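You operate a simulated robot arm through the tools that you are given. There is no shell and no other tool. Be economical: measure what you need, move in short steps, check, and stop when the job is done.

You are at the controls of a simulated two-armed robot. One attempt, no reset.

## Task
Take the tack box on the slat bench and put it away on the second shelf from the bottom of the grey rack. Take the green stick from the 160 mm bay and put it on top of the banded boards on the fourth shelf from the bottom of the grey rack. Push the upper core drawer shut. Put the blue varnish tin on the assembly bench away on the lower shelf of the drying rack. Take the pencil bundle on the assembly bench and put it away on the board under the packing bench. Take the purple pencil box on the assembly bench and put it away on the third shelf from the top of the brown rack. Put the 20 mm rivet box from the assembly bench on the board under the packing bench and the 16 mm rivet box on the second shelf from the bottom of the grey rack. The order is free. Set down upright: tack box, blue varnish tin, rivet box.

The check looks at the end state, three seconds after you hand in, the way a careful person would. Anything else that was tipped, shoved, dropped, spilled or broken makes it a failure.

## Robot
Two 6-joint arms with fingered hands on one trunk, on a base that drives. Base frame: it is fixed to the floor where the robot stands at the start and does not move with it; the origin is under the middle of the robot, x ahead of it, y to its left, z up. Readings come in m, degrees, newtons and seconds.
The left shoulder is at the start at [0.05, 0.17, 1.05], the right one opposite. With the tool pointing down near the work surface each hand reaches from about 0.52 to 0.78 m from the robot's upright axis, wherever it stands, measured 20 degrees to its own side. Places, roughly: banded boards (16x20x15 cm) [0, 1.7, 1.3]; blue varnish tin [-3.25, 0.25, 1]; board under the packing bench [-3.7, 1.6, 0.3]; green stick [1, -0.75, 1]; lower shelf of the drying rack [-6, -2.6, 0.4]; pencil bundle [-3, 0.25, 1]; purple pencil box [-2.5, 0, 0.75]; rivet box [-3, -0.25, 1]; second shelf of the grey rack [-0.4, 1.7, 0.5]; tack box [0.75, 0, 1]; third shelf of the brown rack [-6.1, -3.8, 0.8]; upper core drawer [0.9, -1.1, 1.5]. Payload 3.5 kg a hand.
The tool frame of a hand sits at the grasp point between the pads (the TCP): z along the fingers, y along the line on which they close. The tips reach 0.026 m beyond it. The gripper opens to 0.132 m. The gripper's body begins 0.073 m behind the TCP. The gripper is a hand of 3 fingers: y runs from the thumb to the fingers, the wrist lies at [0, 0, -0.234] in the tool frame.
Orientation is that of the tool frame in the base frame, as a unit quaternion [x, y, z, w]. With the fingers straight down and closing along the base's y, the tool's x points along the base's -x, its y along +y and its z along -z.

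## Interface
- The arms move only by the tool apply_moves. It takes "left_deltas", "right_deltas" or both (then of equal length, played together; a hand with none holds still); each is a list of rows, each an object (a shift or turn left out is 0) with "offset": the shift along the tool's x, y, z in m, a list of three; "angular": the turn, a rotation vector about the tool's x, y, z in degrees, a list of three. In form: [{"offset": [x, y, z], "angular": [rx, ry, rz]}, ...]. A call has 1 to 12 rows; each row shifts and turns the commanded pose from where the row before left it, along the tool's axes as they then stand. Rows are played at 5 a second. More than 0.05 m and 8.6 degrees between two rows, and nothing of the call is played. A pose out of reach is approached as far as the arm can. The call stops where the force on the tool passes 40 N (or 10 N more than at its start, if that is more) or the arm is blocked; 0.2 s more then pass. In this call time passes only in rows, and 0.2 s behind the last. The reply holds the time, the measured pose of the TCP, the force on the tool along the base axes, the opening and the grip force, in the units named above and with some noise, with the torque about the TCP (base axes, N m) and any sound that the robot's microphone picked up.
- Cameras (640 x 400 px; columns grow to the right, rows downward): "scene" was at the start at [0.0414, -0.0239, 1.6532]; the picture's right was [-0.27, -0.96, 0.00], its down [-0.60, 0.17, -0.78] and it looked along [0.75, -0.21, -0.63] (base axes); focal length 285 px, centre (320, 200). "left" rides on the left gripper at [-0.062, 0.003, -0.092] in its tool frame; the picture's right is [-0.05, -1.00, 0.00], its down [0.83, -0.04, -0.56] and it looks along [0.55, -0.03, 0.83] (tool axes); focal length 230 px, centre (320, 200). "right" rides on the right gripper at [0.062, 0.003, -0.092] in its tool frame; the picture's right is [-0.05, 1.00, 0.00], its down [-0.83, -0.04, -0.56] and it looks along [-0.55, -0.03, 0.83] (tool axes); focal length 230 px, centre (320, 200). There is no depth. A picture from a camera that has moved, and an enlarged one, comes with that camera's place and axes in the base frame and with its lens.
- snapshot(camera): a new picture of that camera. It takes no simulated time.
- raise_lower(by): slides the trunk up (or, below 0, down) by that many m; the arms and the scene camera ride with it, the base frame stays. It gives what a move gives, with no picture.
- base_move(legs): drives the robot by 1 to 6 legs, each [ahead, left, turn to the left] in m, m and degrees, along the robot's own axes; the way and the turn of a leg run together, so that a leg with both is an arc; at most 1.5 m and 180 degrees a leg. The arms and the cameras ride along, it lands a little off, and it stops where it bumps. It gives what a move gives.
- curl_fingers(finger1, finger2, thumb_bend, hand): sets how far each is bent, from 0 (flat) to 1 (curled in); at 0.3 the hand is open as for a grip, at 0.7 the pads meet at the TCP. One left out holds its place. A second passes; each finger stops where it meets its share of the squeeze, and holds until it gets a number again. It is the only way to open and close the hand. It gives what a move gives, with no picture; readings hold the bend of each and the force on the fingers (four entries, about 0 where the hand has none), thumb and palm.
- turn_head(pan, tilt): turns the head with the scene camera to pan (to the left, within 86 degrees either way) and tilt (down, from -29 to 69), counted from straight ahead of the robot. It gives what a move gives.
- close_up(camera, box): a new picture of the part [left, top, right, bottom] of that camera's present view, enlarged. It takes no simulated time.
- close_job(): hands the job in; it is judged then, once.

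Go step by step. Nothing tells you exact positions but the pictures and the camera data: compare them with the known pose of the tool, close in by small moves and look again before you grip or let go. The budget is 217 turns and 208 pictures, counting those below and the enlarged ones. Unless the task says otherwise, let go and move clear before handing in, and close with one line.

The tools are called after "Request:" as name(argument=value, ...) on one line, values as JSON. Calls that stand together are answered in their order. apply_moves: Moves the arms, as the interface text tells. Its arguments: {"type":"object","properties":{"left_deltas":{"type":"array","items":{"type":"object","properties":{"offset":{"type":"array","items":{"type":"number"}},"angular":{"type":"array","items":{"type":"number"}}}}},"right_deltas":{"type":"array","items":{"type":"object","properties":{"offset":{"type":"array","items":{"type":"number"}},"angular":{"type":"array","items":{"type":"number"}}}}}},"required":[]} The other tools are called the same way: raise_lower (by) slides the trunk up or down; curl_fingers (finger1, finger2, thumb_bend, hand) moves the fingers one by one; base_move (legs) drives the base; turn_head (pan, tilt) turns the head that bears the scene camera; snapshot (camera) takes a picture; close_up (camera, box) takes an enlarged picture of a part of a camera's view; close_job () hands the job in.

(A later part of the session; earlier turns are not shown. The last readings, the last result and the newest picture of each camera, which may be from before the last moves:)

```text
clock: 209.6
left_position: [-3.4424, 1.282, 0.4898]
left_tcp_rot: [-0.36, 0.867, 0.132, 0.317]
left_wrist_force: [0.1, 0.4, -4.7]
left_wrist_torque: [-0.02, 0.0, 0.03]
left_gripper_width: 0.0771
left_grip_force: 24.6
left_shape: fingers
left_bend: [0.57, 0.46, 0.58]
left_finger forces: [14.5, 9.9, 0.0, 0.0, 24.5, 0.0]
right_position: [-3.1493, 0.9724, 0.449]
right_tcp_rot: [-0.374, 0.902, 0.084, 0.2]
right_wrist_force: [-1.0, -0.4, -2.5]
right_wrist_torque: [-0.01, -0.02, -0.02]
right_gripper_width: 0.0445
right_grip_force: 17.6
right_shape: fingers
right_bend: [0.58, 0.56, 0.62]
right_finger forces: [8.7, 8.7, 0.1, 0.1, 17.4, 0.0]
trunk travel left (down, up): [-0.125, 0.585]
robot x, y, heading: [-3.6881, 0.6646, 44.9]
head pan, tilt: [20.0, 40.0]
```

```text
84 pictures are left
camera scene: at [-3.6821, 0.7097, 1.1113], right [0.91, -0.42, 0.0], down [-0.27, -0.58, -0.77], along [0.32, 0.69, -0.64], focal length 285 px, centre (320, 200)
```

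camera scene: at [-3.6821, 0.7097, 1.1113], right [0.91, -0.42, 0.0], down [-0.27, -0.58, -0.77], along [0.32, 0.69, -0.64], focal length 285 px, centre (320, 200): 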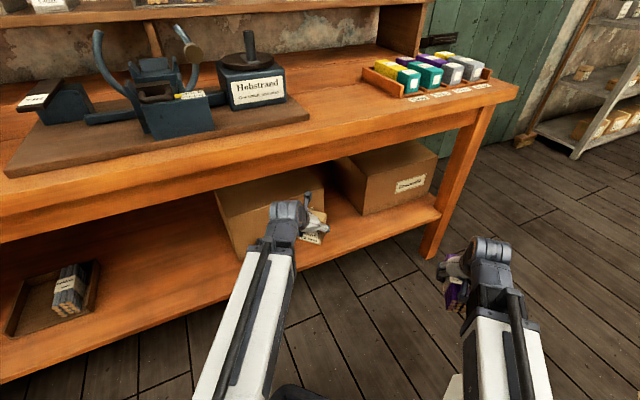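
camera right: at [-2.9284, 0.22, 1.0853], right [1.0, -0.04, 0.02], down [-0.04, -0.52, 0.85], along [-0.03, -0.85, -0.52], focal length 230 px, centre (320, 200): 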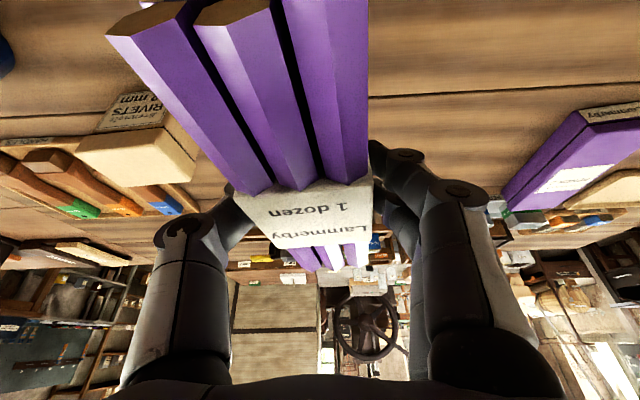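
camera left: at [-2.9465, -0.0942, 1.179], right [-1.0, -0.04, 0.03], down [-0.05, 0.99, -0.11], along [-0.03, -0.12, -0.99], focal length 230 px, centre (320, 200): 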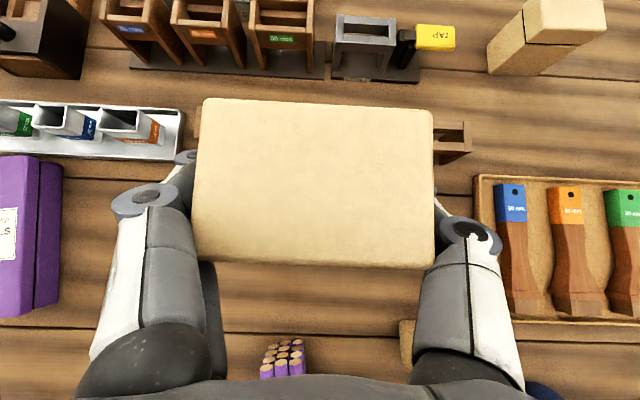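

Request:
base_move(legs=[[-0.04, 0, 0], [0, 0, 45]])

Request:
snapshot(camera="scene")

Request:
snapshot(camera="left")

```text
clock: 212.6
left_position: [-3.9829, 1.2446, 0.4895]
left_tcp_rot: [0.664, -0.663, -0.243, -0.244]
left_wrist_force: [-0.3, 0.3, -3.8]
left_wrist_torque: [-0.01, 0.01, 0.01]
left_gripper_width: 0.0772
left_grip_force: 23.8
left_shape: fingers
left_bend: [0.57, 0.46, 0.58]
left_finger forces: [14.0, 9.7, 0.0, 0.0, 23.8, 0.0]
right_position: [-3.5564, 1.2341, 0.4469]
right_tcp_rot: [0.691, -0.689, -0.153, -0.153]
right_wrist_force: [0.3, 0.6, -2.4]
right_wrist_torque: [0.0, 0.0, 0.04]
right_gripper_width: 0.0442
right_grip_force: 17.6
right_shape: fingers
right_bend: [0.58, 0.56, 0.62]
right_finger forces: [8.6, 8.7, 0.1, 0.1, 17.3, 0.0]
trunk travel left (down, up): [-0.125, 0.585]
robot x, y, heading: [-3.7185, 0.6334, 90.4]
head pan, tilt: [20.0, 40.0]
```

```text
83 pictures are left
camera scene: at [-3.7473, 0.6725, 1.1113], right [0.94, 0.35, 0.0], down [0.22, -0.6, -0.77], along [-0.26, 0.72, -0.64], focal length 285 px, centre (320, 200)
```

scene: 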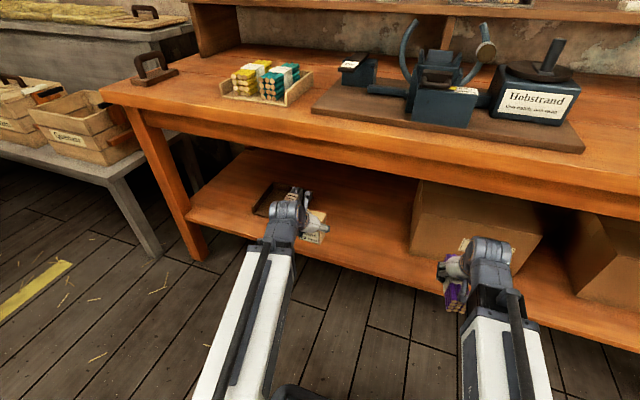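

```text
82 pictures are left
camera left: at [-3.9859, 1.2313, 0.5999], right [1.0, 0.04, 0.03], down [0.05, -0.99, -0.11], along [0.03, 0.11, -0.99], focal length 230 px, centre (320, 200)
```

left: 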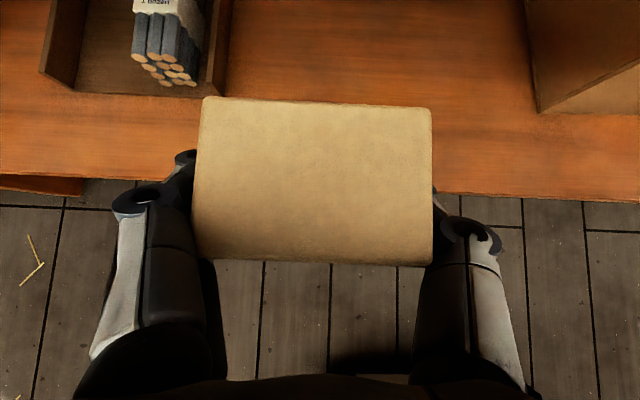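

The free stretch runs from x −4.11 to −3.68. I extend the left hand 13 cm inward with the 20 mm box at x ≈ −3.98.

Request:
apply_moves(left_deltas=[{"offset": [-0.033, 0, 0.0281]}, {"offset": [-0.033, 0, 0.0281]}, {"offset": [-0.033, 0, 0.0281]}])

Request:
apply_moves(left_deltas=[{"offset": [0.026, 0, 0.0305]}, {"offset": [0.026, 0, 0.0305]}, {"offset": [0.013, 0, 0.0152]}, {"offset": [0.0065, 0, 0.0076]}])

Request:
snapshot(camera="left")

Request:
close_up(camera="scene", box=[180, 140, 420, 290])

```text
clock: 213.4
left_position: [-3.9853, 1.3745, 0.4884]
left_tcp_rot: [0.666, -0.663, -0.243, -0.243]
left_wrist_force: [0.7, -0.1, -4.0]
left_wrist_torque: [-0.02, 0.03, 0.01]
left_gripper_width: 0.0769
left_grip_force: 23.8
left_shape: fingers
left_bend: [0.57, 0.46, 0.58]
left_finger forces: [13.9, 9.6, 0.0, 0.1, 23.6, 0.0]
right_position: [-3.5566, 1.2344, 0.4467]
right_tcp_rot: [0.692, -0.689, -0.153, -0.152]
right_wrist_force: [0.8, 0.5, -1.2]
right_wrist_torque: [-0.01, 0.04, -0.01]
right_gripper_width: 0.0442
right_grip_force: 17.0
right_shape: fingers
right_bend: [0.58, 0.56, 0.62]
right_finger forces: [8.6, 8.8, 0.0, 0.1, 17.3, 0.0]
trunk travel left (down, up): [-0.125, 0.585]
robot x, y, heading: [-3.7173, 0.634, 90.5]
head pan, tilt: [20.0, 40.0]
```

```text
clock: 214.4
left_position: [-3.9843, 1.3745, 0.3795]
left_tcp_rot: [0.665, -0.663, -0.243, -0.243]
left_wrist_force: [0.6, 0.6, -3.2]
left_wrist_torque: [0.0, -0.01, -0.01]
left_gripper_width: 0.0765
left_grip_force: 24.0
left_shape: fingers
left_bend: [0.57, 0.46, 0.58]
left_finger forces: [13.9, 9.7, 0.0, 0.0, 23.6, 0.0]
right_position: [-3.5584, 1.2346, 0.4491]
right_tcp_rot: [0.692, -0.689, -0.154, -0.152]
right_wrist_force: [0.0, -0.6, -2.5]
right_wrist_torque: [0.0, 0.03, -0.02]
right_gripper_width: 0.0442
right_grip_force: 17.6
right_shape: fingers
right_bend: [0.58, 0.56, 0.62]
right_finger forces: [8.6, 8.8, 0.0, 0.0, 17.3, 0.0]
trunk travel left (down, up): [-0.125, 0.585]
robot x, y, heading: [-3.7174, 0.6317, 90.0]
head pan, tilt: [20.0, 40.0]
```

```text
81 pictures are left
camera left: at [-3.9869, 1.3611, 0.4889], right [1.0, 0.04, 0.03], down [0.05, -0.99, -0.11], along [0.03, 0.11, -0.99], focal length 230 px, centre (320, 200)
```

left: 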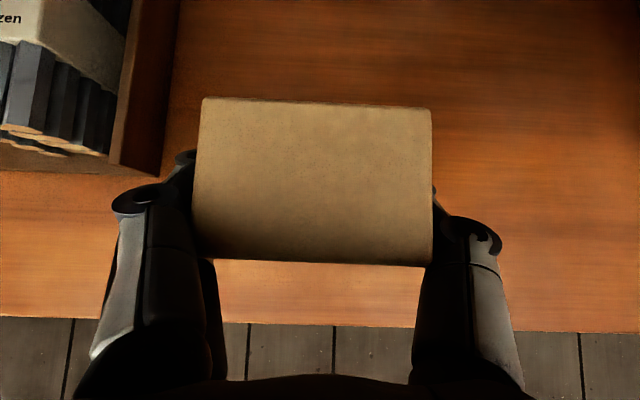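

```text
2.67 times, centred on (300, 215) of scene
camera zoom: at [-3.7473, 0.6725, 1.1113], right [0.94, 0.35, 0.0], down [0.22, -0.6, -0.77], along [-0.26, 0.72, -0.64], focal length 760 px, centre (373, 160)
```

zoom: 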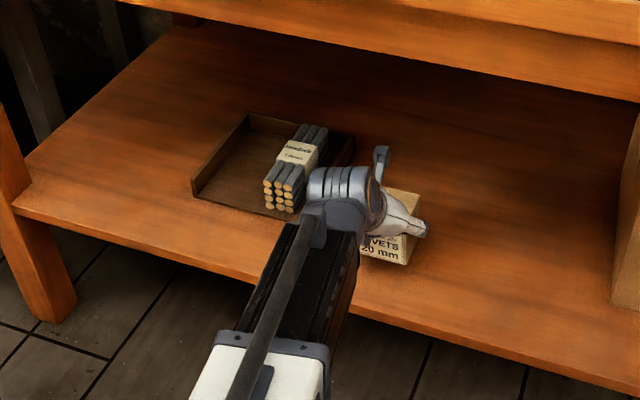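

Request:
apply_moves(left_deltas=[{"offset": [0, -0.025, 0]}, {"offset": [0.0143, 0, 0.0167]}, {"offset": [0.0143, 0, 0.0167]}, {"offset": [0.0013, 0, 0.0015]}, {"offset": [0.0013, 0, 0.0015]}])

```text
clock: 215.2
left_position: [-3.9579, 1.3763, 0.3523]
left_tcp_rot: [0.663, -0.661, -0.251, -0.248]
left_wrist_force: [1.3, -7.3, 22.5]
left_wrist_torque: [-0.39, 0.24, 0.09]
left_gripper_width: 0.0772
left_grip_force: 29.7
left_shape: fingers
left_bend: [0.59, 0.46, 0.58]
left_finger forces: [21.6, 10.5, 0.0, 0.0, 27.0, 0.1]
right_position: [-3.5571, 1.2336, 0.4489]
right_tcp_rot: [0.692, -0.689, -0.155, -0.152]
right_wrist_force: [-0.1, 0.0, -1.8]
right_wrist_torque: [0.03, 0.02, 0.02]
right_gripper_width: 0.0441
right_grip_force: 17.5
right_shape: fingers
right_bend: [0.58, 0.56, 0.62]
right_finger forces: [8.5, 8.7, 0.0, 0.1, 17.3, 0.0]
trunk travel left (down, up): [-0.125, 0.585]
robot x, y, heading: [-3.7164, 0.6367, 90.1]
head pan, tilt: [20.0, 40.0]
stopped in row 3 (left hand): the force on the tool passed its limit at 51 N (the readings are from after the stop); the commanded pose is now the measured one
```

It landed on the board (z ≈ 0.30). I ease up slightly and open.

Request:
apply_moves(left_deltas=[{"offset": [-0.001, 0, -0.0012]}])

Request:
curl_fingers(hand="left", finger1=0.36, finger2=0.36, thumb_bend=0.36)

Request:
snapshot(camera="left")

```text
clock: 215.6
left_position: [-3.9584, 1.3767, 0.3524]
left_tcp_rot: [0.662, -0.661, -0.251, -0.248]
left_wrist_force: [0.5, -4.5, 24.0]
left_wrist_torque: [-0.31, 0.3, 0.12]
left_gripper_width: 0.0772
left_grip_force: 29.9
left_shape: fingers
left_bend: [0.59, 0.46, 0.58]
left_finger forces: [21.8, 10.5, 0.0, 0.1, 26.6, 0.0]
right_position: [-3.5568, 1.2323, 0.4485]
right_tcp_rot: [0.692, -0.689, -0.154, -0.152]
right_wrist_force: [0.0, -0.3, -2.2]
right_wrist_torque: [0.02, 0.01, -0.01]
right_gripper_width: 0.0442
right_grip_force: 16.9
right_shape: fingers
right_bend: [0.58, 0.56, 0.62]
right_finger forces: [8.6, 8.7, 0.1, 0.0, 17.3, 0.1]
trunk travel left (down, up): [-0.125, 0.585]
robot x, y, heading: [-3.7162, 0.6317, 89.8]
head pan, tilt: [20.0, 40.0]
```

```text
clock: 216.6
left_position: [-3.9594, 1.3772, 0.3493]
left_tcp_rot: [0.664, -0.661, -0.248, -0.246]
left_wrist_force: [-5.2, 0.1, 8.4]
left_wrist_torque: [-0.19, 0.14, -0.11]
left_gripper_width: 0.1174
left_grip_force: 4.2
left_shape: fingers
left_bend: [0.36, 0.36, 0.36]
left_finger forces: [9.0, 0.1, 0.0, 0.0, 0.0, 0.1]
right_position: [-3.5579, 1.2348, 0.4467]
right_tcp_rot: [0.691, -0.689, -0.154, -0.153]
right_wrist_force: [-0.4, 0.2, -2.3]
right_wrist_torque: [-0.01, 0.02, 0.04]
right_gripper_width: 0.0443
right_grip_force: 17.0
right_shape: fingers
right_bend: [0.58, 0.56, 0.62]
right_finger forces: [8.6, 8.7, 0.0, 0.1, 17.3, 0.1]
trunk travel left (down, up): [-0.125, 0.585]
robot x, y, heading: [-3.7182, 0.6296, 90.1]
head pan, tilt: [20.0, 40.0]
```

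```text
79 pictures are left
camera left: at [-3.9617, 1.3614, 0.4596], right [1.0, 0.04, 0.03], down [0.05, -0.99, -0.13], along [0.03, 0.13, -0.99], focal length 230 px, centre (320, 200)
```

left: 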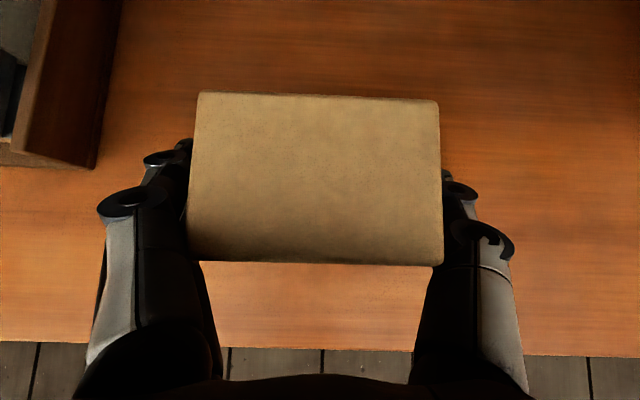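

Request:
curl_fingers(hand="left", finger1=0.28, finger2=0.3, thumb_bend=0.32)

Request:
apply_moves(left_deltas=[{"offset": [-0.003, 0.002, -0.005]}, {"offset": [0, 0, -0.03]}, {"offset": [0, 0, -0.04]}, {"offset": [0, 0, -0.04]}])

Request:
snapshot(camera="left")

```text
clock: 217.6
left_position: [-3.9587, 1.3763, 0.3493]
left_tcp_rot: [0.664, -0.661, -0.249, -0.246]
left_wrist_force: [-1.1, 0.1, 1.5]
left_wrist_torque: [-0.08, 0.05, -0.05]
left_gripper_width: 0.1336
left_grip_force: 0.9
left_shape: fingers
left_bend: [0.28, 0.3, 0.32]
left_finger forces: [1.6, 0.0, 0.1, 0.0, 0.1, 0.0]
right_position: [-3.5565, 1.2356, 0.4479]
right_tcp_rot: [0.692, -0.689, -0.153, -0.151]
right_wrist_force: [-0.2, -0.1, -2.4]
right_wrist_torque: [0.01, 0.01, 0.01]
right_gripper_width: 0.0446
right_grip_force: 17.0
right_shape: fingers
right_bend: [0.58, 0.56, 0.62]
right_finger forces: [8.6, 8.8, 0.0, 0.0, 17.3, 0.0]
trunk travel left (down, up): [-0.125, 0.585]
robot x, y, heading: [-3.7189, 0.6352, 90.2]
head pan, tilt: [20.0, 40.0]
```

```text
clock: 218.6
left_position: [-3.9602, 1.303, 0.4396]
left_tcp_rot: [0.663, -0.662, -0.248, -0.247]
left_wrist_force: [-0.5, -0.5, 0.0]
left_wrist_torque: [0.0, 0.01, 0.02]
left_gripper_width: 0.1336
left_grip_force: 0.1
left_shape: fingers
left_bend: [0.28, 0.3, 0.32]
left_finger forces: [0.0, 0.0, 0.0, 0.1, 0.0, 0.1]
right_position: [-3.5571, 1.2338, 0.4474]
right_tcp_rot: [0.692, -0.689, -0.154, -0.152]
right_wrist_force: [-0.3, 0.3, -2.4]
right_wrist_torque: [0.0, -0.01, -0.01]
right_gripper_width: 0.0445
right_grip_force: 16.9
right_shape: fingers
right_bend: [0.58, 0.56, 0.62]
right_finger forces: [8.6, 8.7, 0.0, 0.0, 17.2, 0.0]
trunk travel left (down, up): [-0.125, 0.585]
robot x, y, heading: [-3.7184, 0.6301, 90.1]
head pan, tilt: [20.0, 40.0]
```

```text
78 pictures are left
camera left: at [-3.9635, 1.2876, 0.5492], right [1.0, 0.04, 0.03], down [0.05, -0.99, -0.13], along [0.03, 0.13, -0.99], focal length 230 px, centre (320, 200)
```

left: 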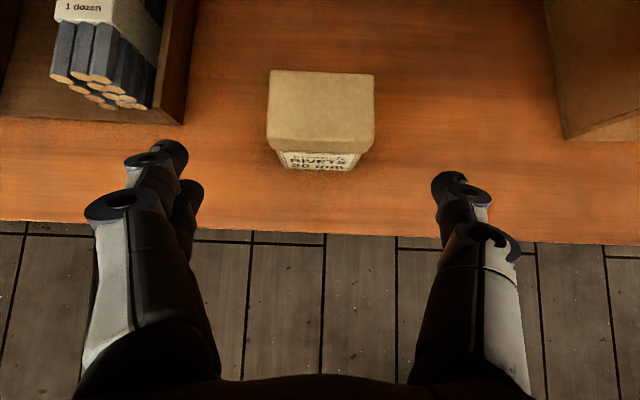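

The 20 mm rivet box stands upright on the board. Now I shift left 23 cm and bring the bundle in with the right hand at x ≈ −3.79.

Request:
base_move(legs=[[0, 0.235, 0]])

Request:
turn_head(pan=5, tilt=40)

Request:
apply_moves(right_deltas=[{"offset": [-0.034, 0, 0.016]}, {"offset": [-0.034, 0, 0.016]}, {"offset": [-0.034, 0, 0.016]}, {"offset": [-0.034, 0, 0.016]}])

Request:
snapshot(camera="scene")

Request:
snapshot(camera="right")

```text
clock: 220.3
left_position: [-4.1955, 1.3032, 0.4386]
left_tcp_rot: [0.663, -0.661, -0.249, -0.247]
left_wrist_force: [0.1, -0.6, 0.3]
left_wrist_torque: [0.0, 0.0, -0.03]
left_gripper_width: 0.1336
left_grip_force: 0.0
left_shape: fingers
left_bend: [0.28, 0.3, 0.32]
left_finger forces: [0.1, 0.0, 0.1, 0.0, 0.0, 0.0]
right_position: [-3.7905, 1.2334, 0.4482]
right_tcp_rot: [0.692, -0.689, -0.154, -0.151]
right_wrist_force: [-0.3, 1.9, -2.4]
right_wrist_torque: [0.03, 0.0, 0.01]
right_gripper_width: 0.0441
right_grip_force: 17.6
right_shape: fingers
right_bend: [0.58, 0.56, 0.62]
right_finger forces: [8.6, 8.6, 0.0, 0.0, 17.3, 0.1]
trunk travel left (down, up): [-0.125, 0.585]
robot x, y, heading: [-3.9483, 0.6314, 89.9]
head pan, tilt: [20.0, 40.0]
```

```text
clock: 221.1
left_position: [-4.1948, 1.3035, 0.4393]
left_tcp_rot: [0.663, -0.661, -0.249, -0.247]
left_wrist_force: [0.6, -0.6, 0.2]
left_wrist_torque: [0.03, 0.02, 0.04]
left_gripper_width: 0.1334
left_grip_force: 0.1
left_shape: fingers
left_bend: [0.28, 0.3, 0.32]
left_finger forces: [0.0, 0.0, 0.0, 0.1, 0.1, 0.1]
right_position: [-3.7915, 1.233, 0.4478]
right_tcp_rot: [0.692, -0.689, -0.154, -0.152]
right_wrist_force: [-0.3, -0.1, -2.7]
right_wrist_torque: [0.0, -0.04, -0.02]
right_gripper_width: 0.0442
right_grip_force: 17.5
right_shape: fingers
right_bend: [0.58, 0.56, 0.62]
right_finger forces: [8.6, 8.7, 0.0, 0.1, 17.4, 0.1]
trunk travel left (down, up): [-0.125, 0.585]
robot x, y, heading: [-3.9517, 0.6313, 90.1]
head pan, tilt: [5.0, 40.0]
```

```text
clock: 222.1
left_position: [-4.1953, 1.3013, 0.4399]
left_tcp_rot: [0.663, -0.661, -0.249, -0.247]
left_wrist_force: [0.2, -0.5, 0.0]
left_wrist_torque: [0.02, -0.03, 0.0]
left_gripper_width: 0.1335
left_grip_force: 0.1
left_shape: fingers
left_bend: [0.28, 0.3, 0.32]
left_finger forces: [0.0, 0.0, 0.0, 0.1, 0.0, 0.0]
right_position: [-3.7905, 1.3838, 0.4474]
right_tcp_rot: [0.691, -0.69, -0.155, -0.153]
right_wrist_force: [-0.1, -0.1, -1.6]
right_wrist_torque: [0.03, 0.05, 0.0]
right_gripper_width: 0.0442
right_grip_force: 17.3
right_shape: fingers
right_bend: [0.58, 0.56, 0.62]
right_finger forces: [8.6, 8.7, 0.0, 0.0, 17.3, 0.0]
trunk travel left (down, up): [-0.125, 0.585]
robot x, y, heading: [-3.9501, 0.6277, 90.5]
head pan, tilt: [5.0, 40.0]
```

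```text
77 pictures are left
camera scene: at [-3.9597, 0.6762, 1.1113], right [1.0, 0.09, 0.0], down [0.06, -0.64, -0.77], along [-0.07, 0.76, -0.64], focal length 285 px, centre (320, 200)
```

scene: 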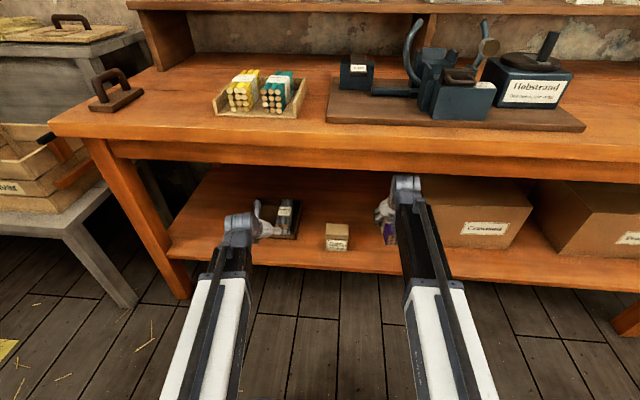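

```text
76 pictures are left
camera right: at [-3.7946, 1.2891, 0.5051], right [-1.0, 0.04, 0.02], down [0.04, 0.52, 0.85], along [0.03, 0.85, -0.52], focal length 230 px, centre (320, 200)
```

right: 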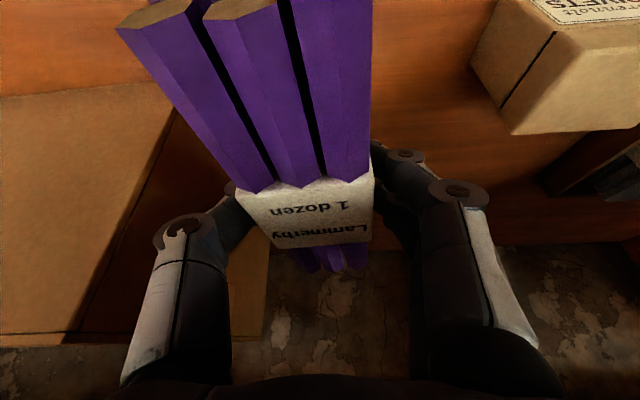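

Request:
apply_moves(right_deltas=[{"offset": [0.0138, 0, 0.0293]}, {"offset": [0.0138, 0, 0.0293]}, {"offset": [0.0138, 0, 0.0293]}, {"offset": [0.0011, 0, 0.0023]}, {"offset": [0.0011, 0, 0.0023]}])

```text
clock: 223.3
left_position: [-4.1942, 1.3022, 0.4403]
left_tcp_rot: [0.663, -0.662, -0.249, -0.247]
left_wrist_force: [0.2, 0.6, -0.2]
left_wrist_torque: [-0.03, 0.0, -0.03]
left_gripper_width: 0.1334
left_grip_force: 0.2
left_shape: fingers
left_bend: [0.28, 0.3, 0.32]
left_finger forces: [0.0, 0.0, 0.0, 0.0, 0.0, 0.1]
right_position: [-3.7914, 1.3831, 0.3446]
right_tcp_rot: [0.692, -0.689, -0.154, -0.152]
right_wrist_force: [0.2, 0.3, -1.0]
right_wrist_torque: [-0.04, 0.03, 0.0]
right_gripper_width: 0.0444
right_grip_force: 18.0
right_shape: fingers
right_bend: [0.58, 0.56, 0.62]
right_finger forces: [8.8, 8.6, 0.1, 0.0, 17.5, 0.0]
trunk travel left (down, up): [-0.125, 0.585]
robot x, y, heading: [-3.9546, 0.6363, 90.0]
head pan, tilt: [5.0, 40.0]
```

Request:
apply_moves(right_deltas=[{"offset": [0.0008, 0, 0.0018]}, {"offset": [0.0008, 0, 0.0018]}])

Request:
curl_fingers(hand="right", finger1=0.48, finger2=0.48, thumb_bend=0.48)

Request:
snapshot(camera="right")

```text
clock: 223.9
left_position: [-4.1941, 1.3016, 0.4397]
left_tcp_rot: [0.663, -0.662, -0.249, -0.247]
left_wrist_force: [-0.4, 0.3, 1.1]
left_wrist_torque: [0.01, 0.01, -0.01]
left_gripper_width: 0.1334
left_grip_force: 0.1
left_shape: fingers
left_bend: [0.28, 0.3, 0.32]
left_finger forces: [0.0, 0.1, 0.1, 0.0, 0.1, 0.0]
right_position: [-3.7917, 1.3828, 0.3427]
right_tcp_rot: [0.692, -0.689, -0.155, -0.154]
right_wrist_force: [0.0, -0.9, 9.1]
right_wrist_torque: [-0.01, 0.07, -0.02]
right_gripper_width: 0.0443
right_grip_force: 18.6
right_shape: fingers
right_bend: [0.59, 0.57, 0.62]
right_finger forces: [10.2, 9.1, 0.0, 0.0, 18.6, 0.0]
trunk travel left (down, up): [-0.125, 0.585]
robot x, y, heading: [-3.9518, 0.6293, 90.3]
head pan, tilt: [5.0, 40.0]
```

```text
clock: 224.9
left_position: [-4.1947, 1.3027, 0.4398]
left_tcp_rot: [0.663, -0.661, -0.249, -0.247]
left_wrist_force: [-0.6, -0.2, 0.9]
left_wrist_torque: [0.03, -0.03, 0.02]
left_gripper_width: 0.1334
left_grip_force: 0.0
left_shape: fingers
left_bend: [0.28, 0.3, 0.32]
left_finger forces: [0.0, 0.0, 0.0, 0.0, 0.0, 0.1]
right_position: [-3.7911, 1.3829, 0.3409]
right_tcp_rot: [0.692, -0.689, -0.153, -0.151]
right_wrist_force: [-0.1, -0.1, 0.1]
right_wrist_torque: [0.03, 0.0, -0.01]
right_gripper_width: 0.074
right_grip_force: 0.1
right_shape: fingers
right_bend: [0.48, 0.48, 0.48]
right_finger forces: [0.0, 0.0, 0.0, 0.0, 0.0, 0.1]
trunk travel left (down, up): [-0.125, 0.585]
robot x, y, heading: [-3.9516, 0.6331, 90.0]
head pan, tilt: [5.0, 40.0]
```

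```text
75 pictures are left
camera right: at [-3.7951, 1.2882, 0.3983], right [-1.0, 0.04, 0.02], down [0.04, 0.52, 0.85], along [0.03, 0.85, -0.52], focal length 230 px, centre (320, 200)
```

right: 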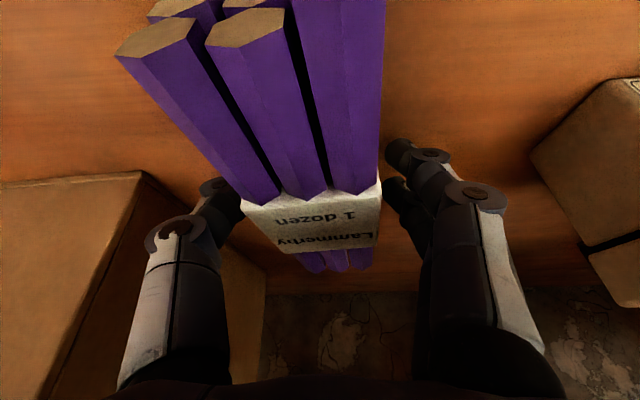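

Bundle released. I lift and draw back the right hand while folding the left hand in, then turn out of the bench.

Request:
apply_moves(right_deltas=[{"offset": [-0.0142, 0, -0.0302]}, {"offset": [-0.0142, 0, -0.0302]}, {"offset": [-0.0142, 0, -0.0302]}, {"offset": [0.045, 0, -0.021]}, {"offset": [0.045, 0, -0.021]}, {"offset": [0.045, 0, -0.021]}], left_deltas=[{"offset": [0.0226, 0, -0.0197], "angular": [0, 8, 0]}, {"offset": [0.0252, 0, -0.0163], "angular": [0, 8, 0]}, {"offset": [0.0272, 0, -0.0127], "angular": [0, 8, 0]}, {"offset": [0.0287, 0, -0.0088], "angular": [0, 8, 0]}, {"offset": [0.0296, 0, -0.0047], "angular": [0, 8, 0]}, {"offset": [0, 0, 0]}])

Request:
snapshot(camera="scene")

```text
clock: 226.3
left_position: [-4.1947, 1.1514, 0.4393]
left_tcp_rot: [0.708, -0.706, -0.007, -0.005]
left_wrist_force: [-0.4, -1.1, 0.2]
left_wrist_torque: [-0.01, -0.02, 0.01]
left_gripper_width: 0.1336
left_grip_force: 0.0
left_shape: fingers
left_bend: [0.28, 0.3, 0.32]
left_finger forces: [0.0, 0.0, 0.1, 0.1, 0.0, 0.1]
right_position: [-3.7907, 1.2341, 0.4401]
right_tcp_rot: [0.691, -0.689, -0.154, -0.153]
right_wrist_force: [-0.2, 0.1, 0.0]
right_wrist_torque: [-0.03, -0.01, -0.03]
right_gripper_width: 0.0741
right_grip_force: 0.1
right_shape: fingers
right_bend: [0.48, 0.48, 0.48]
right_finger forces: [0.0, 0.0, 0.0, 0.1, 0.0, 0.0]
trunk travel left (down, up): [-0.125, 0.585]
robot x, y, heading: [-3.9521, 0.6337, 90.4]
head pan, tilt: [5.0, 40.0]
```

```text
74 pictures are left
camera scene: at [-3.9597, 0.6762, 1.1113], right [1.0, 0.09, 0.0], down [0.06, -0.64, -0.77], along [-0.07, 0.76, -0.64], focal length 285 px, centre (320, 200)
```

scene: 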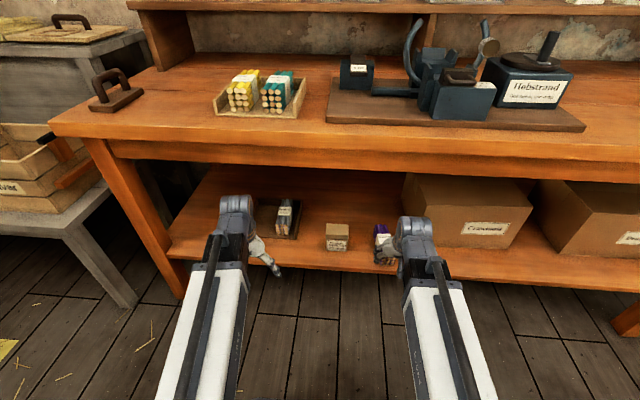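

Both items stand well on the board. I turn back along the aisle, raise the trunk, and head for the next pair: blue tin and purple pencil box.

Request:
base_move(legs=[[0, 0, -90], [0.95, 0.04, 0]])

Request:
raise_lower(by=0.4)

Request:
raise_lower(by=0.18)

Request:
apply_moves(right_deltas=[{"offset": [-0.017, 0, -0.036]}, {"offset": [-0.017, 0, -0.036]}, {"offset": [-0.017, 0, -0.036]}], left_deltas=[{"offset": [0, 0, -0.04]}, {"offset": [0, 0, -0.04]}, {"offset": [0, 0, -0.04]}])

Request:
base_move(legs=[[0, 0, -90]])

Request:
turn_head(pan=0, tilt=45)

Request:
snapshot(camera="scene")

```text
clock: 235.1
left_position: [-2.476, 0.9274, 0.4392]
left_tcp_rot: [-0.003, 1.0, 0.001, 0.009]
left_wrist_force: [-0.3, -0.2, -0.9]
left_wrist_torque: [-0.01, 0.04, -0.02]
left_gripper_width: 0.1336
left_grip_force: 0.1
left_shape: fingers
left_bend: [0.28, 0.3, 0.32]
left_finger forces: [0.1, 0.0, 0.1, 0.0, 0.0, 0.0]
right_position: [-2.3923, 0.5237, 0.4411]
right_tcp_rot: [-0.004, 0.976, 0.001, 0.217]
right_wrist_force: [-1.3, 0.4, 0.3]
right_wrist_torque: [0.03, -0.03, 0.02]
right_gripper_width: 0.0738
right_grip_force: 0.0
right_shape: fingers
right_bend: [0.48, 0.48, 0.48]
right_finger forces: [0.0, 0.0, 0.0, 0.0, 0.0, 0.0]
trunk travel left (down, up): [-0.125, 0.585]
robot x, y, heading: [-2.9971, 0.6781, 0.2]
head pan, tilt: [5.0, 40.0]
```

```text
clock: 238.9
left_position: [-2.4757, 0.9268, 0.8383]
left_tcp_rot: [-0.004, 1.0, 0.0, 0.009]
left_wrist_force: [0.5, 0.1, -0.2]
left_wrist_torque: [0.02, 0.02, -0.01]
left_gripper_width: 0.1335
left_grip_force: 0.2
left_shape: fingers
left_bend: [0.28, 0.3, 0.32]
left_finger forces: [0.0, 0.0, 0.1, 0.0, 0.1, 0.0]
right_position: [-2.392, 0.5235, 0.8397]
right_tcp_rot: [-0.003, 0.976, 0.002, 0.217]
right_wrist_force: [-0.2, 0.0, -0.6]
right_wrist_torque: [0.0, -0.04, 0.02]
right_gripper_width: 0.0738
right_grip_force: 0.0
right_shape: fingers
right_bend: [0.48, 0.48, 0.48]
right_finger forces: [0.0, 0.0, 0.2, 0.1, 0.0, 0.0]
trunk travel left (down, up): [-0.525, 0.185]
robot x, y, heading: [-2.9952, 0.6821, 0.4]
head pan, tilt: [5.0, 40.0]
```

```text
clock: 240.9
left_position: [-2.4763, 0.9276, 1.0201]
left_tcp_rot: [-0.003, 1.0, 0.001, 0.009]
left_wrist_force: [-0.1, -0.5, -0.7]
left_wrist_torque: [0.0, 0.01, 0.05]
left_gripper_width: 0.1334
left_grip_force: 0.1
left_shape: fingers
left_bend: [0.28, 0.3, 0.32]
left_finger forces: [0.0, 0.1, 0.0, 0.1, 0.0, 0.1]
right_position: [-2.3933, 0.5242, 1.0197]
right_tcp_rot: [-0.004, 0.976, 0.002, 0.217]
right_wrist_force: [0.5, -0.7, 0.3]
right_wrist_torque: [-0.03, -0.03, 0.0]
right_gripper_width: 0.0738
right_grip_force: 0.1
right_shape: fingers
right_bend: [0.48, 0.48, 0.48]
right_finger forces: [0.1, 0.0, 0.1, 0.0, 0.0, 0.0]
trunk travel left (down, up): [-0.705, 0.005]
robot x, y, heading: [-2.9966, 0.6768, 0.4]
head pan, tilt: [5.0, 40.0]
```

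```text
clock: 241.7
left_position: [-2.4783, 0.9272, 1.1396]
left_tcp_rot: [-0.003, 1.0, 0.001, 0.009]
left_wrist_force: [-0.7, -0.2, 0.4]
left_wrist_torque: [0.0, 0.0, 0.0]
left_gripper_width: 0.1334
left_grip_force: 0.1
left_shape: fingers
left_bend: [0.28, 0.3, 0.32]
left_finger forces: [0.0, 0.0, 0.0, 0.0, 0.0, 0.0]
right_position: [-2.3914, 0.5252, 1.1402]
right_tcp_rot: [-0.003, 0.976, 0.001, 0.216]
right_wrist_force: [0.5, -0.1, 0.2]
right_wrist_torque: [-0.02, -0.01, -0.01]
right_gripper_width: 0.0738
right_grip_force: 0.0
right_shape: fingers
right_bend: [0.48, 0.48, 0.48]
right_finger forces: [0.1, 0.0, 0.0, 0.0, 0.0, 0.0]
trunk travel left (down, up): [-0.705, 0.005]
robot x, y, heading: [-2.9961, 0.6806, 0.4]
head pan, tilt: [5.0, 40.0]
```

```text
clock: 246.0
left_position: [-2.7596, 0.1576, 1.1397]
left_tcp_rot: [0.712, 0.702, -0.005, 0.007]
left_wrist_force: [0.1, -0.6, -0.7]
left_wrist_torque: [0.03, 0.0, -0.01]
left_gripper_width: 0.1332
left_grip_force: 0.1
left_shape: fingers
left_bend: [0.28, 0.3, 0.32]
left_finger forces: [0.0, 0.0, 0.1, 0.0, 0.0, 0.1]
right_position: [-3.1646, 0.0792, 1.1396]
right_tcp_rot: [0.694, 0.687, -0.152, 0.153]
right_wrist_force: [0.8, -0.2, -0.1]
right_wrist_torque: [-0.01, -0.02, 0.02]
right_gripper_width: 0.0738
right_grip_force: 0.1
right_shape: fingers
right_bend: [0.48, 0.48, 0.48]
right_finger forces: [0.1, 0.0, 0.0, 0.0, 0.1, 0.0]
trunk travel left (down, up): [-0.705, 0.005]
robot x, y, heading: [-2.9971, 0.6792, -90.7]
head pan, tilt: [5.0, 40.0]
```

```text
clock: 246.7
left_position: [-2.7596, 0.1589, 1.1397]
left_tcp_rot: [0.711, 0.703, -0.006, 0.006]
left_wrist_force: [0.6, -0.3, 0.7]
left_wrist_torque: [0.0, -0.01, -0.02]
left_gripper_width: 0.1335
left_grip_force: 0.0
left_shape: fingers
left_bend: [0.28, 0.3, 0.32]
left_finger forces: [0.0, 0.0, 0.0, 0.1, 0.0, 0.1]
right_position: [-3.1644, 0.0809, 1.1411]
right_tcp_rot: [0.694, 0.686, -0.154, 0.153]
right_wrist_force: [0.4, 0.2, 0.5]
right_wrist_torque: [0.01, -0.02, 0.04]
right_gripper_width: 0.0741
right_grip_force: 0.0
right_shape: fingers
right_bend: [0.48, 0.48, 0.48]
right_finger forces: [0.0, 0.0, 0.0, 0.1, 0.1, 0.0]
trunk travel left (down, up): [-0.705, 0.005]
robot x, y, heading: [-2.9969, 0.6793, -90.7]
head pan, tilt: [0.0, 45.0]
```

```text
73 pictures are left
camera scene: at [-2.9976, 0.6388, 1.6841], right [-1.0, 0.01, 0.0], down [0.01, 0.71, -0.71], along [-0.01, -0.71, -0.71], focal length 285 px, centre (320, 200)
```

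scene: 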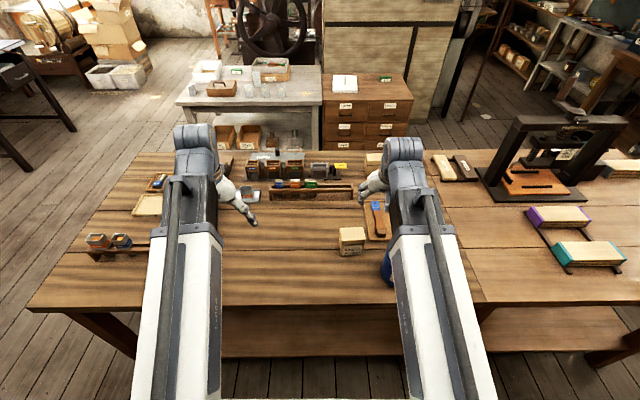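

I shift left and pitch the left hand over the purple pencil box (≈ (−2.58, −0.05)).

Request:
base_move(legs=[[0, 0.19, 0.7]])

Request:
apply_moves(left_deltas=[{"offset": [-0.03, 0, 0.014], "angular": [0, -8, 0]}, {"offset": [-0.0277, 0, 0.018], "angular": [0, -8, 0]}, {"offset": [-0.025, 0, 0.0217], "angular": [0, -8, 0]}, {"offset": [-0.0217, 0, 0.025], "angular": [0, -8, 0]}, {"offset": [-0.018, 0, 0.0278], "angular": [0, -8, 0]}])

Request:
snapshot(camera="left")

```text
clock: 248.2
left_position: [-2.5624, 0.16, 1.1395]
left_tcp_rot: [0.707, 0.707, -0.006, 0.006]
left_wrist_force: [-0.1, 0.0, 0.6]
left_wrist_torque: [0.03, 0.03, 0.01]
left_gripper_width: 0.1337
left_grip_force: 0.1
left_shape: fingers
left_bend: [0.28, 0.3, 0.32]
left_finger forces: [0.0, 0.0, 0.0, 0.0, 0.0, 0.0]
right_position: [-2.9654, 0.0767, 1.1399]
right_tcp_rot: [0.69, 0.691, -0.153, 0.153]
right_wrist_force: [-0.2, -0.4, -0.1]
right_wrist_torque: [0.0, -0.01, -0.03]
right_gripper_width: 0.0739
right_grip_force: 0.0
right_shape: fingers
right_bend: [0.48, 0.48, 0.48]
right_finger forces: [0.0, 0.0, 0.0, 0.0, 0.0, 0.1]
trunk travel left (down, up): [-0.705, 0.005]
robot x, y, heading: [-2.8063, 0.6795, -90.1]
head pan, tilt: [0.0, 45.0]
```

```text
clock: 249.4
left_position: [-2.5636, 0.009, 1.0721]
left_tcp_rot: [0.662, 0.662, -0.247, 0.249]
left_wrist_force: [0.4, -0.3, -0.5]
left_wrist_torque: [0.02, 0.0, 0.0]
left_gripper_width: 0.1332
left_grip_force: 0.0
left_shape: fingers
left_bend: [0.28, 0.3, 0.32]
left_finger forces: [0.1, 0.0, 0.0, 0.1, 0.1, 0.1]
right_position: [-2.9671, 0.0769, 1.1395]
right_tcp_rot: [0.69, 0.69, -0.152, 0.154]
right_wrist_force: [-1.1, 0.6, 0.6]
right_wrist_torque: [0.04, -0.03, -0.02]
right_gripper_width: 0.0741
right_grip_force: 0.0
right_shape: fingers
right_bend: [0.48, 0.48, 0.48]
right_finger forces: [0.0, 0.0, 0.1, 0.1, 0.1, 0.1]
trunk travel left (down, up): [-0.705, 0.005]
robot x, y, heading: [-2.8061, 0.6823, -89.9]
head pan, tilt: [0.0, 45.0]
```

```text
72 pictures are left
camera left: at [-2.5606, 0.0215, 1.1823], right [-1.0, -0.04, 0.03], down [-0.04, 0.99, -0.13], along [-0.03, -0.13, -0.99], focal length 230 px, centre (320, 200)
```

left: 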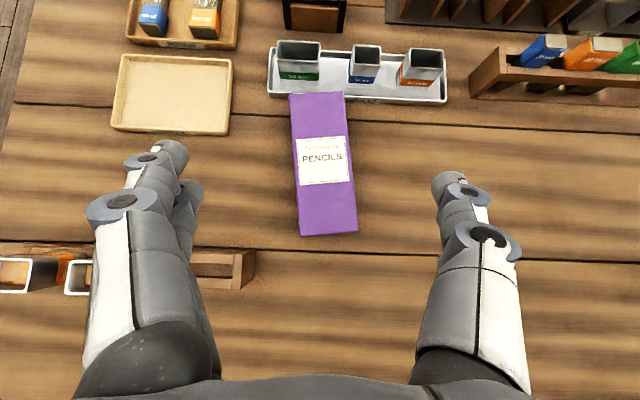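

Request:
apply_moves(left_deltas=[{"angular": [-2.85, 0, -3.35]}, {"offset": [0.013, -0.0025, 0.0345]}, {"offset": [0.013, -0.0025, 0.0345]}, {"offset": [0.013, -0.0025, 0.0345]}, {"offset": [0.013, -0.0025, 0.0345]}, {"offset": [0.013, -0.0025, 0.0345]}])

Request:
snapshot(camera="left")

```text
clock: 250.8
left_position: [-2.5715, -0.056, 0.8985]
left_tcp_rot: [0.636, 0.688, -0.238, 0.257]
left_wrist_force: [-0.5, -1.0, 0.5]
left_wrist_torque: [-0.03, 0.01, 0.0]
left_gripper_width: 0.1333
left_grip_force: 0.1
left_shape: fingers
left_bend: [0.28, 0.3, 0.32]
left_finger forces: [0.0, 0.0, 0.0, 0.0, 0.1, 0.0]
right_position: [-2.9667, 0.0766, 1.1389]
right_tcp_rot: [0.691, 0.69, -0.153, 0.154]
right_wrist_force: [0.7, 0.6, 0.9]
right_wrist_torque: [0.0, -0.01, 0.01]
right_gripper_width: 0.0737
right_grip_force: 0.1
right_shape: fingers
right_bend: [0.48, 0.48, 0.48]
right_finger forces: [0.1, 0.1, 0.1, 0.0, 0.0, 0.0]
trunk travel left (down, up): [-0.705, 0.005]
robot x, y, heading: [-2.8029, 0.6841, -90.0]
head pan, tilt: [0.0, 45.0]
```

```text
71 pictures are left
camera left: at [-2.5689, -0.0431, 1.0091], right [-0.99, -0.12, 0.03], down [-0.12, 0.98, -0.13], along [-0.02, -0.13, -0.99], focal length 230 px, centre (320, 200)
```

left: 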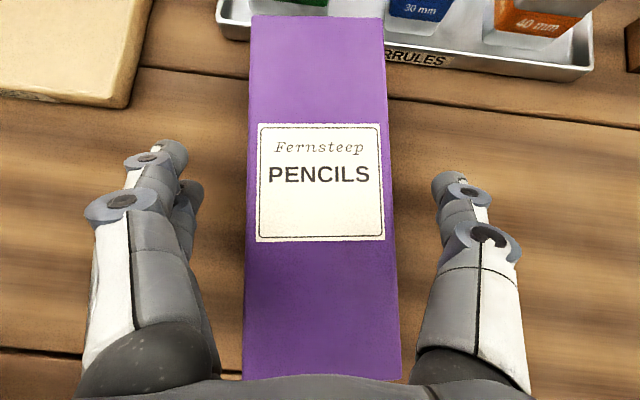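

Request:
curl_fingers(hand="left", finger1=0.7, finger2=0.7, thumb_bend=0.7)

Request:
apply_moves(left_deltas=[{"offset": [-0.0216, 0, -0.0254]}, {"offset": [-0.0216, 0, -0.0254]}, {"offset": [-0.0216, 0, -0.0254]}, {"offset": [-0.0216, 0, -0.0254]}, {"offset": [-0.0216, 0, -0.0254]}])

Request:
snapshot(camera="left")

```text
clock: 251.8
left_position: [-2.571, -0.0543, 0.8999]
left_tcp_rot: [0.636, 0.687, -0.238, 0.257]
left_wrist_force: [-0.7, -0.2, 0.0]
left_wrist_torque: [-0.01, -0.03, -0.03]
left_gripper_width: 0.0724
left_grip_force: 20.8
left_shape: fingers
left_bend: [0.46, 0.47, 0.57]
left_finger forces: [10.2, 10.5, 0.0, 0.1, 20.8, 0.0]
right_position: [-2.9665, 0.0762, 1.1397]
right_tcp_rot: [0.69, 0.69, -0.152, 0.154]
right_wrist_force: [-0.3, -0.6, -0.8]
right_wrist_torque: [0.03, 0.01, 0.0]
right_gripper_width: 0.0738
right_grip_force: 0.1
right_shape: fingers
right_bend: [0.48, 0.48, 0.48]
right_finger forces: [0.0, 0.1, 0.0, 0.0, 0.0, 0.0]
trunk travel left (down, up): [-0.705, 0.005]
robot x, y, heading: [-2.8079, 0.6807, -90.0]
head pan, tilt: [0.0, 45.0]
```

```text
clock: 253.0
left_position: [-2.5721, -0.0541, 1.0662]
left_tcp_rot: [0.636, 0.687, -0.237, 0.257]
left_wrist_force: [-0.6, 0.6, -1.5]
left_wrist_torque: [0.0, -0.01, 0.02]
left_gripper_width: 0.0725
left_grip_force: 20.1
left_shape: fingers
left_bend: [0.46, 0.47, 0.57]
left_finger forces: [10.2, 10.6, 0.0, 0.0, 20.5, 0.0]
right_position: [-2.9668, 0.0757, 1.1396]
right_tcp_rot: [0.69, 0.691, -0.152, 0.153]
right_wrist_force: [0.6, -0.8, 0.2]
right_wrist_torque: [0.01, 0.01, 0.01]
right_gripper_width: 0.074
right_grip_force: 0.1
right_shape: fingers
right_bend: [0.48, 0.48, 0.48]
right_finger forces: [0.0, 0.0, 0.0, 0.0, 0.0, 0.0]
trunk travel left (down, up): [-0.705, 0.005]
robot x, y, heading: [-2.8052, 0.6813, -90.1]
head pan, tilt: [0.0, 45.0]
```

```text
70 pictures are left
camera left: at [-2.5694, -0.0403, 1.1768], right [-0.99, -0.12, 0.03], down [-0.12, 0.98, -0.13], along [-0.02, -0.13, -0.99], focal length 230 px, centre (320, 200)
```

left: 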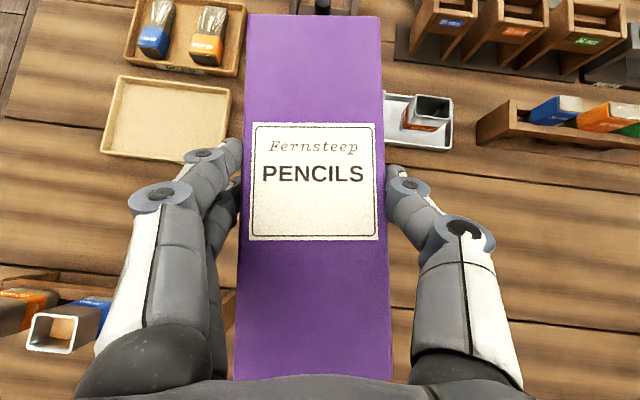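

Purple box is held. Now I back off and shift right so the right hand comes over the blue tin (≈ (−3.25, 0.154), top z ≈ 0.97), pitched 45°.

Request:
base_move(legs=[[-0.15, 0, 0], [0, -0.285, 0]])

Request:
curl_fingers(hand="right", finger1=0.25, finger2=0.25, thumb_bend=0.25)

Request:
apply_moves(right_deltas=[{"offset": [-0.0217, 0, 0.0101], "angular": [0, -6.7, 0]}, {"offset": [-0.0204, 0, 0.0126], "angular": [0, -6.7, 0]}, {"offset": [-0.0188, 0, 0.0149], "angular": [0, -6.7, 0]}])

Request:
snapshot(camera="right")

Request:
close_up(camera="scene", box=[240, 200, 480, 350])

```text
clock: 255.9
left_position: [-2.8535, 0.095, 1.0664]
left_tcp_rot: [0.636, 0.688, -0.237, 0.257]
left_wrist_force: [0.2, 0.2, -1.7]
left_wrist_torque: [0.02, -0.02, -0.02]
left_gripper_width: 0.0728
left_grip_force: 20.5
left_shape: fingers
left_bend: [0.46, 0.47, 0.57]
left_finger forces: [10.3, 10.4, 0.1, 0.0, 20.4, 0.0]
right_position: [-3.2498, 0.2242, 1.1397]
right_tcp_rot: [0.689, 0.691, -0.152, 0.154]
right_wrist_force: [0.1, -0.5, -0.1]
right_wrist_torque: [-0.02, -0.01, -0.03]
right_gripper_width: 0.0739
right_grip_force: 0.1
right_shape: fingers
right_bend: [0.48, 0.48, 0.48]
right_finger forces: [0.1, 0.1, 0.0, 0.0, 0.1, 0.0]
trunk travel left (down, up): [-0.705, 0.005]
robot x, y, heading: [-3.0861, 0.8256, -89.8]
head pan, tilt: [0.0, 45.0]
```

```text
clock: 256.9
left_position: [-2.8525, 0.0943, 1.0659]
left_tcp_rot: [0.636, 0.688, -0.238, 0.257]
left_wrist_force: [0.4, 0.8, -1.1]
left_wrist_torque: [0.01, -0.01, -0.02]
left_gripper_width: 0.0725
left_grip_force: 20.8
left_shape: fingers
left_bend: [0.46, 0.47, 0.57]
left_finger forces: [10.2, 10.6, 0.1, 0.0, 20.5, 0.0]
right_position: [-3.2477, 0.2241, 1.1405]
right_tcp_rot: [0.69, 0.691, -0.152, 0.154]
right_wrist_force: [-0.6, 0.0, 0.2]
right_wrist_torque: [-0.01, -0.01, 0.03]
right_gripper_width: 0.1446
right_grip_force: 0.0
right_shape: fingers
right_bend: [0.25, 0.25, 0.25]
right_finger forces: [0.0, 0.0, 0.1, 0.0, 0.0, 0.1]
trunk travel left (down, up): [-0.705, 0.005]
robot x, y, heading: [-3.0866, 0.8284, -89.8]
head pan, tilt: [0.0, 45.0]
```

```text
clock: 257.7
left_position: [-2.8518, 0.0951, 1.0663]
left_tcp_rot: [0.637, 0.687, -0.238, 0.256]
left_wrist_force: [-0.2, -0.3, -1.8]
left_wrist_torque: [-0.01, -0.02, 0.05]
left_gripper_width: 0.0728
left_grip_force: 20.4
left_shape: fingers
left_bend: [0.46, 0.47, 0.57]
left_finger forces: [10.2, 10.5, 0.0, 0.0, 20.4, 0.0]
right_position: [-3.2482, 0.1524, 1.1414]
right_tcp_rot: [0.652, 0.654, -0.271, 0.273]
right_wrist_force: [-0.5, -0.6, 0.1]
right_wrist_torque: [0.02, -0.03, -0.01]
right_gripper_width: 0.1446
right_grip_force: 0.1
right_shape: fingers
right_bend: [0.25, 0.25, 0.25]
right_finger forces: [0.0, 0.0, 0.0, 0.0, 0.0, 0.0]
trunk travel left (down, up): [-0.705, 0.005]
robot x, y, heading: [-3.0874, 0.8222, -89.8]
head pan, tilt: [0.0, 45.0]
```

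```text
69 pictures are left
camera right: at [-3.2459, 0.2607, 1.1616], right [1.0, -0.03, 0.04], down [-0.04, -0.19, 0.98], along [-0.03, -0.98, -0.19], focal length 230 px, centre (320, 200)
```

right: 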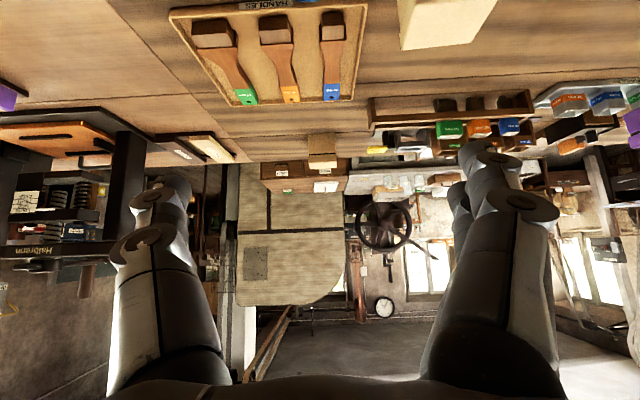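

```text
2.67 times, centred on (360, 275) of scene
camera zoom: at [-3.0891, 0.7859, 1.684], right [-1.0, 0.0, 0.0], down [0.0, 0.71, -0.71], along [0.0, -0.71, -0.71], focal length 760 px, centre (213, 0)
```

zoom: 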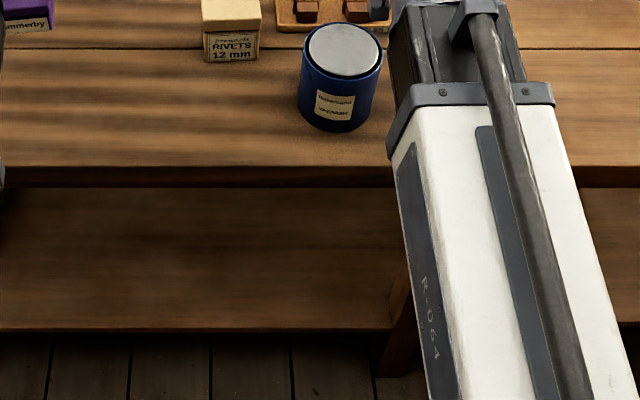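

Request:
apply_moves(right_deltas=[{"offset": [0.0263, -0.0003, 0.0247]}, {"offset": [0.0263, -0.0003, 0.0247]}, {"offset": [0.0263, -0.0003, 0.0247]}, {"offset": [0.0263, -0.0003, 0.0247]}])

Request:
snapshot(camera="right")

```text
clock: 258.7
left_position: [-2.8529, 0.0954, 1.0664]
left_tcp_rot: [0.635, 0.689, -0.237, 0.258]
left_wrist_force: [-0.2, -0.4, -2.6]
left_wrist_torque: [0.04, -0.01, -0.01]
left_gripper_width: 0.0727
left_grip_force: 20.4
left_shape: fingers
left_bend: [0.46, 0.47, 0.57]
left_finger forces: [10.2, 10.4, 0.1, 0.0, 20.4, 0.1]
right_position: [-3.2491, 0.1556, 0.9953]
right_tcp_rot: [0.652, 0.654, -0.271, 0.272]
right_wrist_force: [0.6, -1.0, 0.1]
right_wrist_torque: [0.01, 0.02, -0.01]
right_gripper_width: 0.1444
right_grip_force: 0.0
right_shape: fingers
right_bend: [0.25, 0.25, 0.25]
right_finger forces: [0.0, 0.0, 0.0, 0.1, 0.0, 0.0]
trunk travel left (down, up): [-0.705, 0.005]
robot x, y, heading: [-3.0898, 0.8302, -89.7]
head pan, tilt: [0.0, 45.0]
```

```text
67 pictures are left
camera right: at [-3.2469, 0.2645, 1.0165], right [1.0, -0.03, 0.04], down [-0.04, -0.19, 0.98], along [-0.03, -0.98, -0.19], focal length 230 px, centre (320, 200)
```

right: 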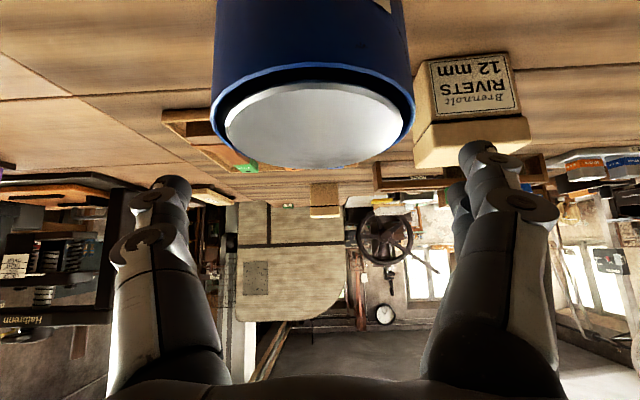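

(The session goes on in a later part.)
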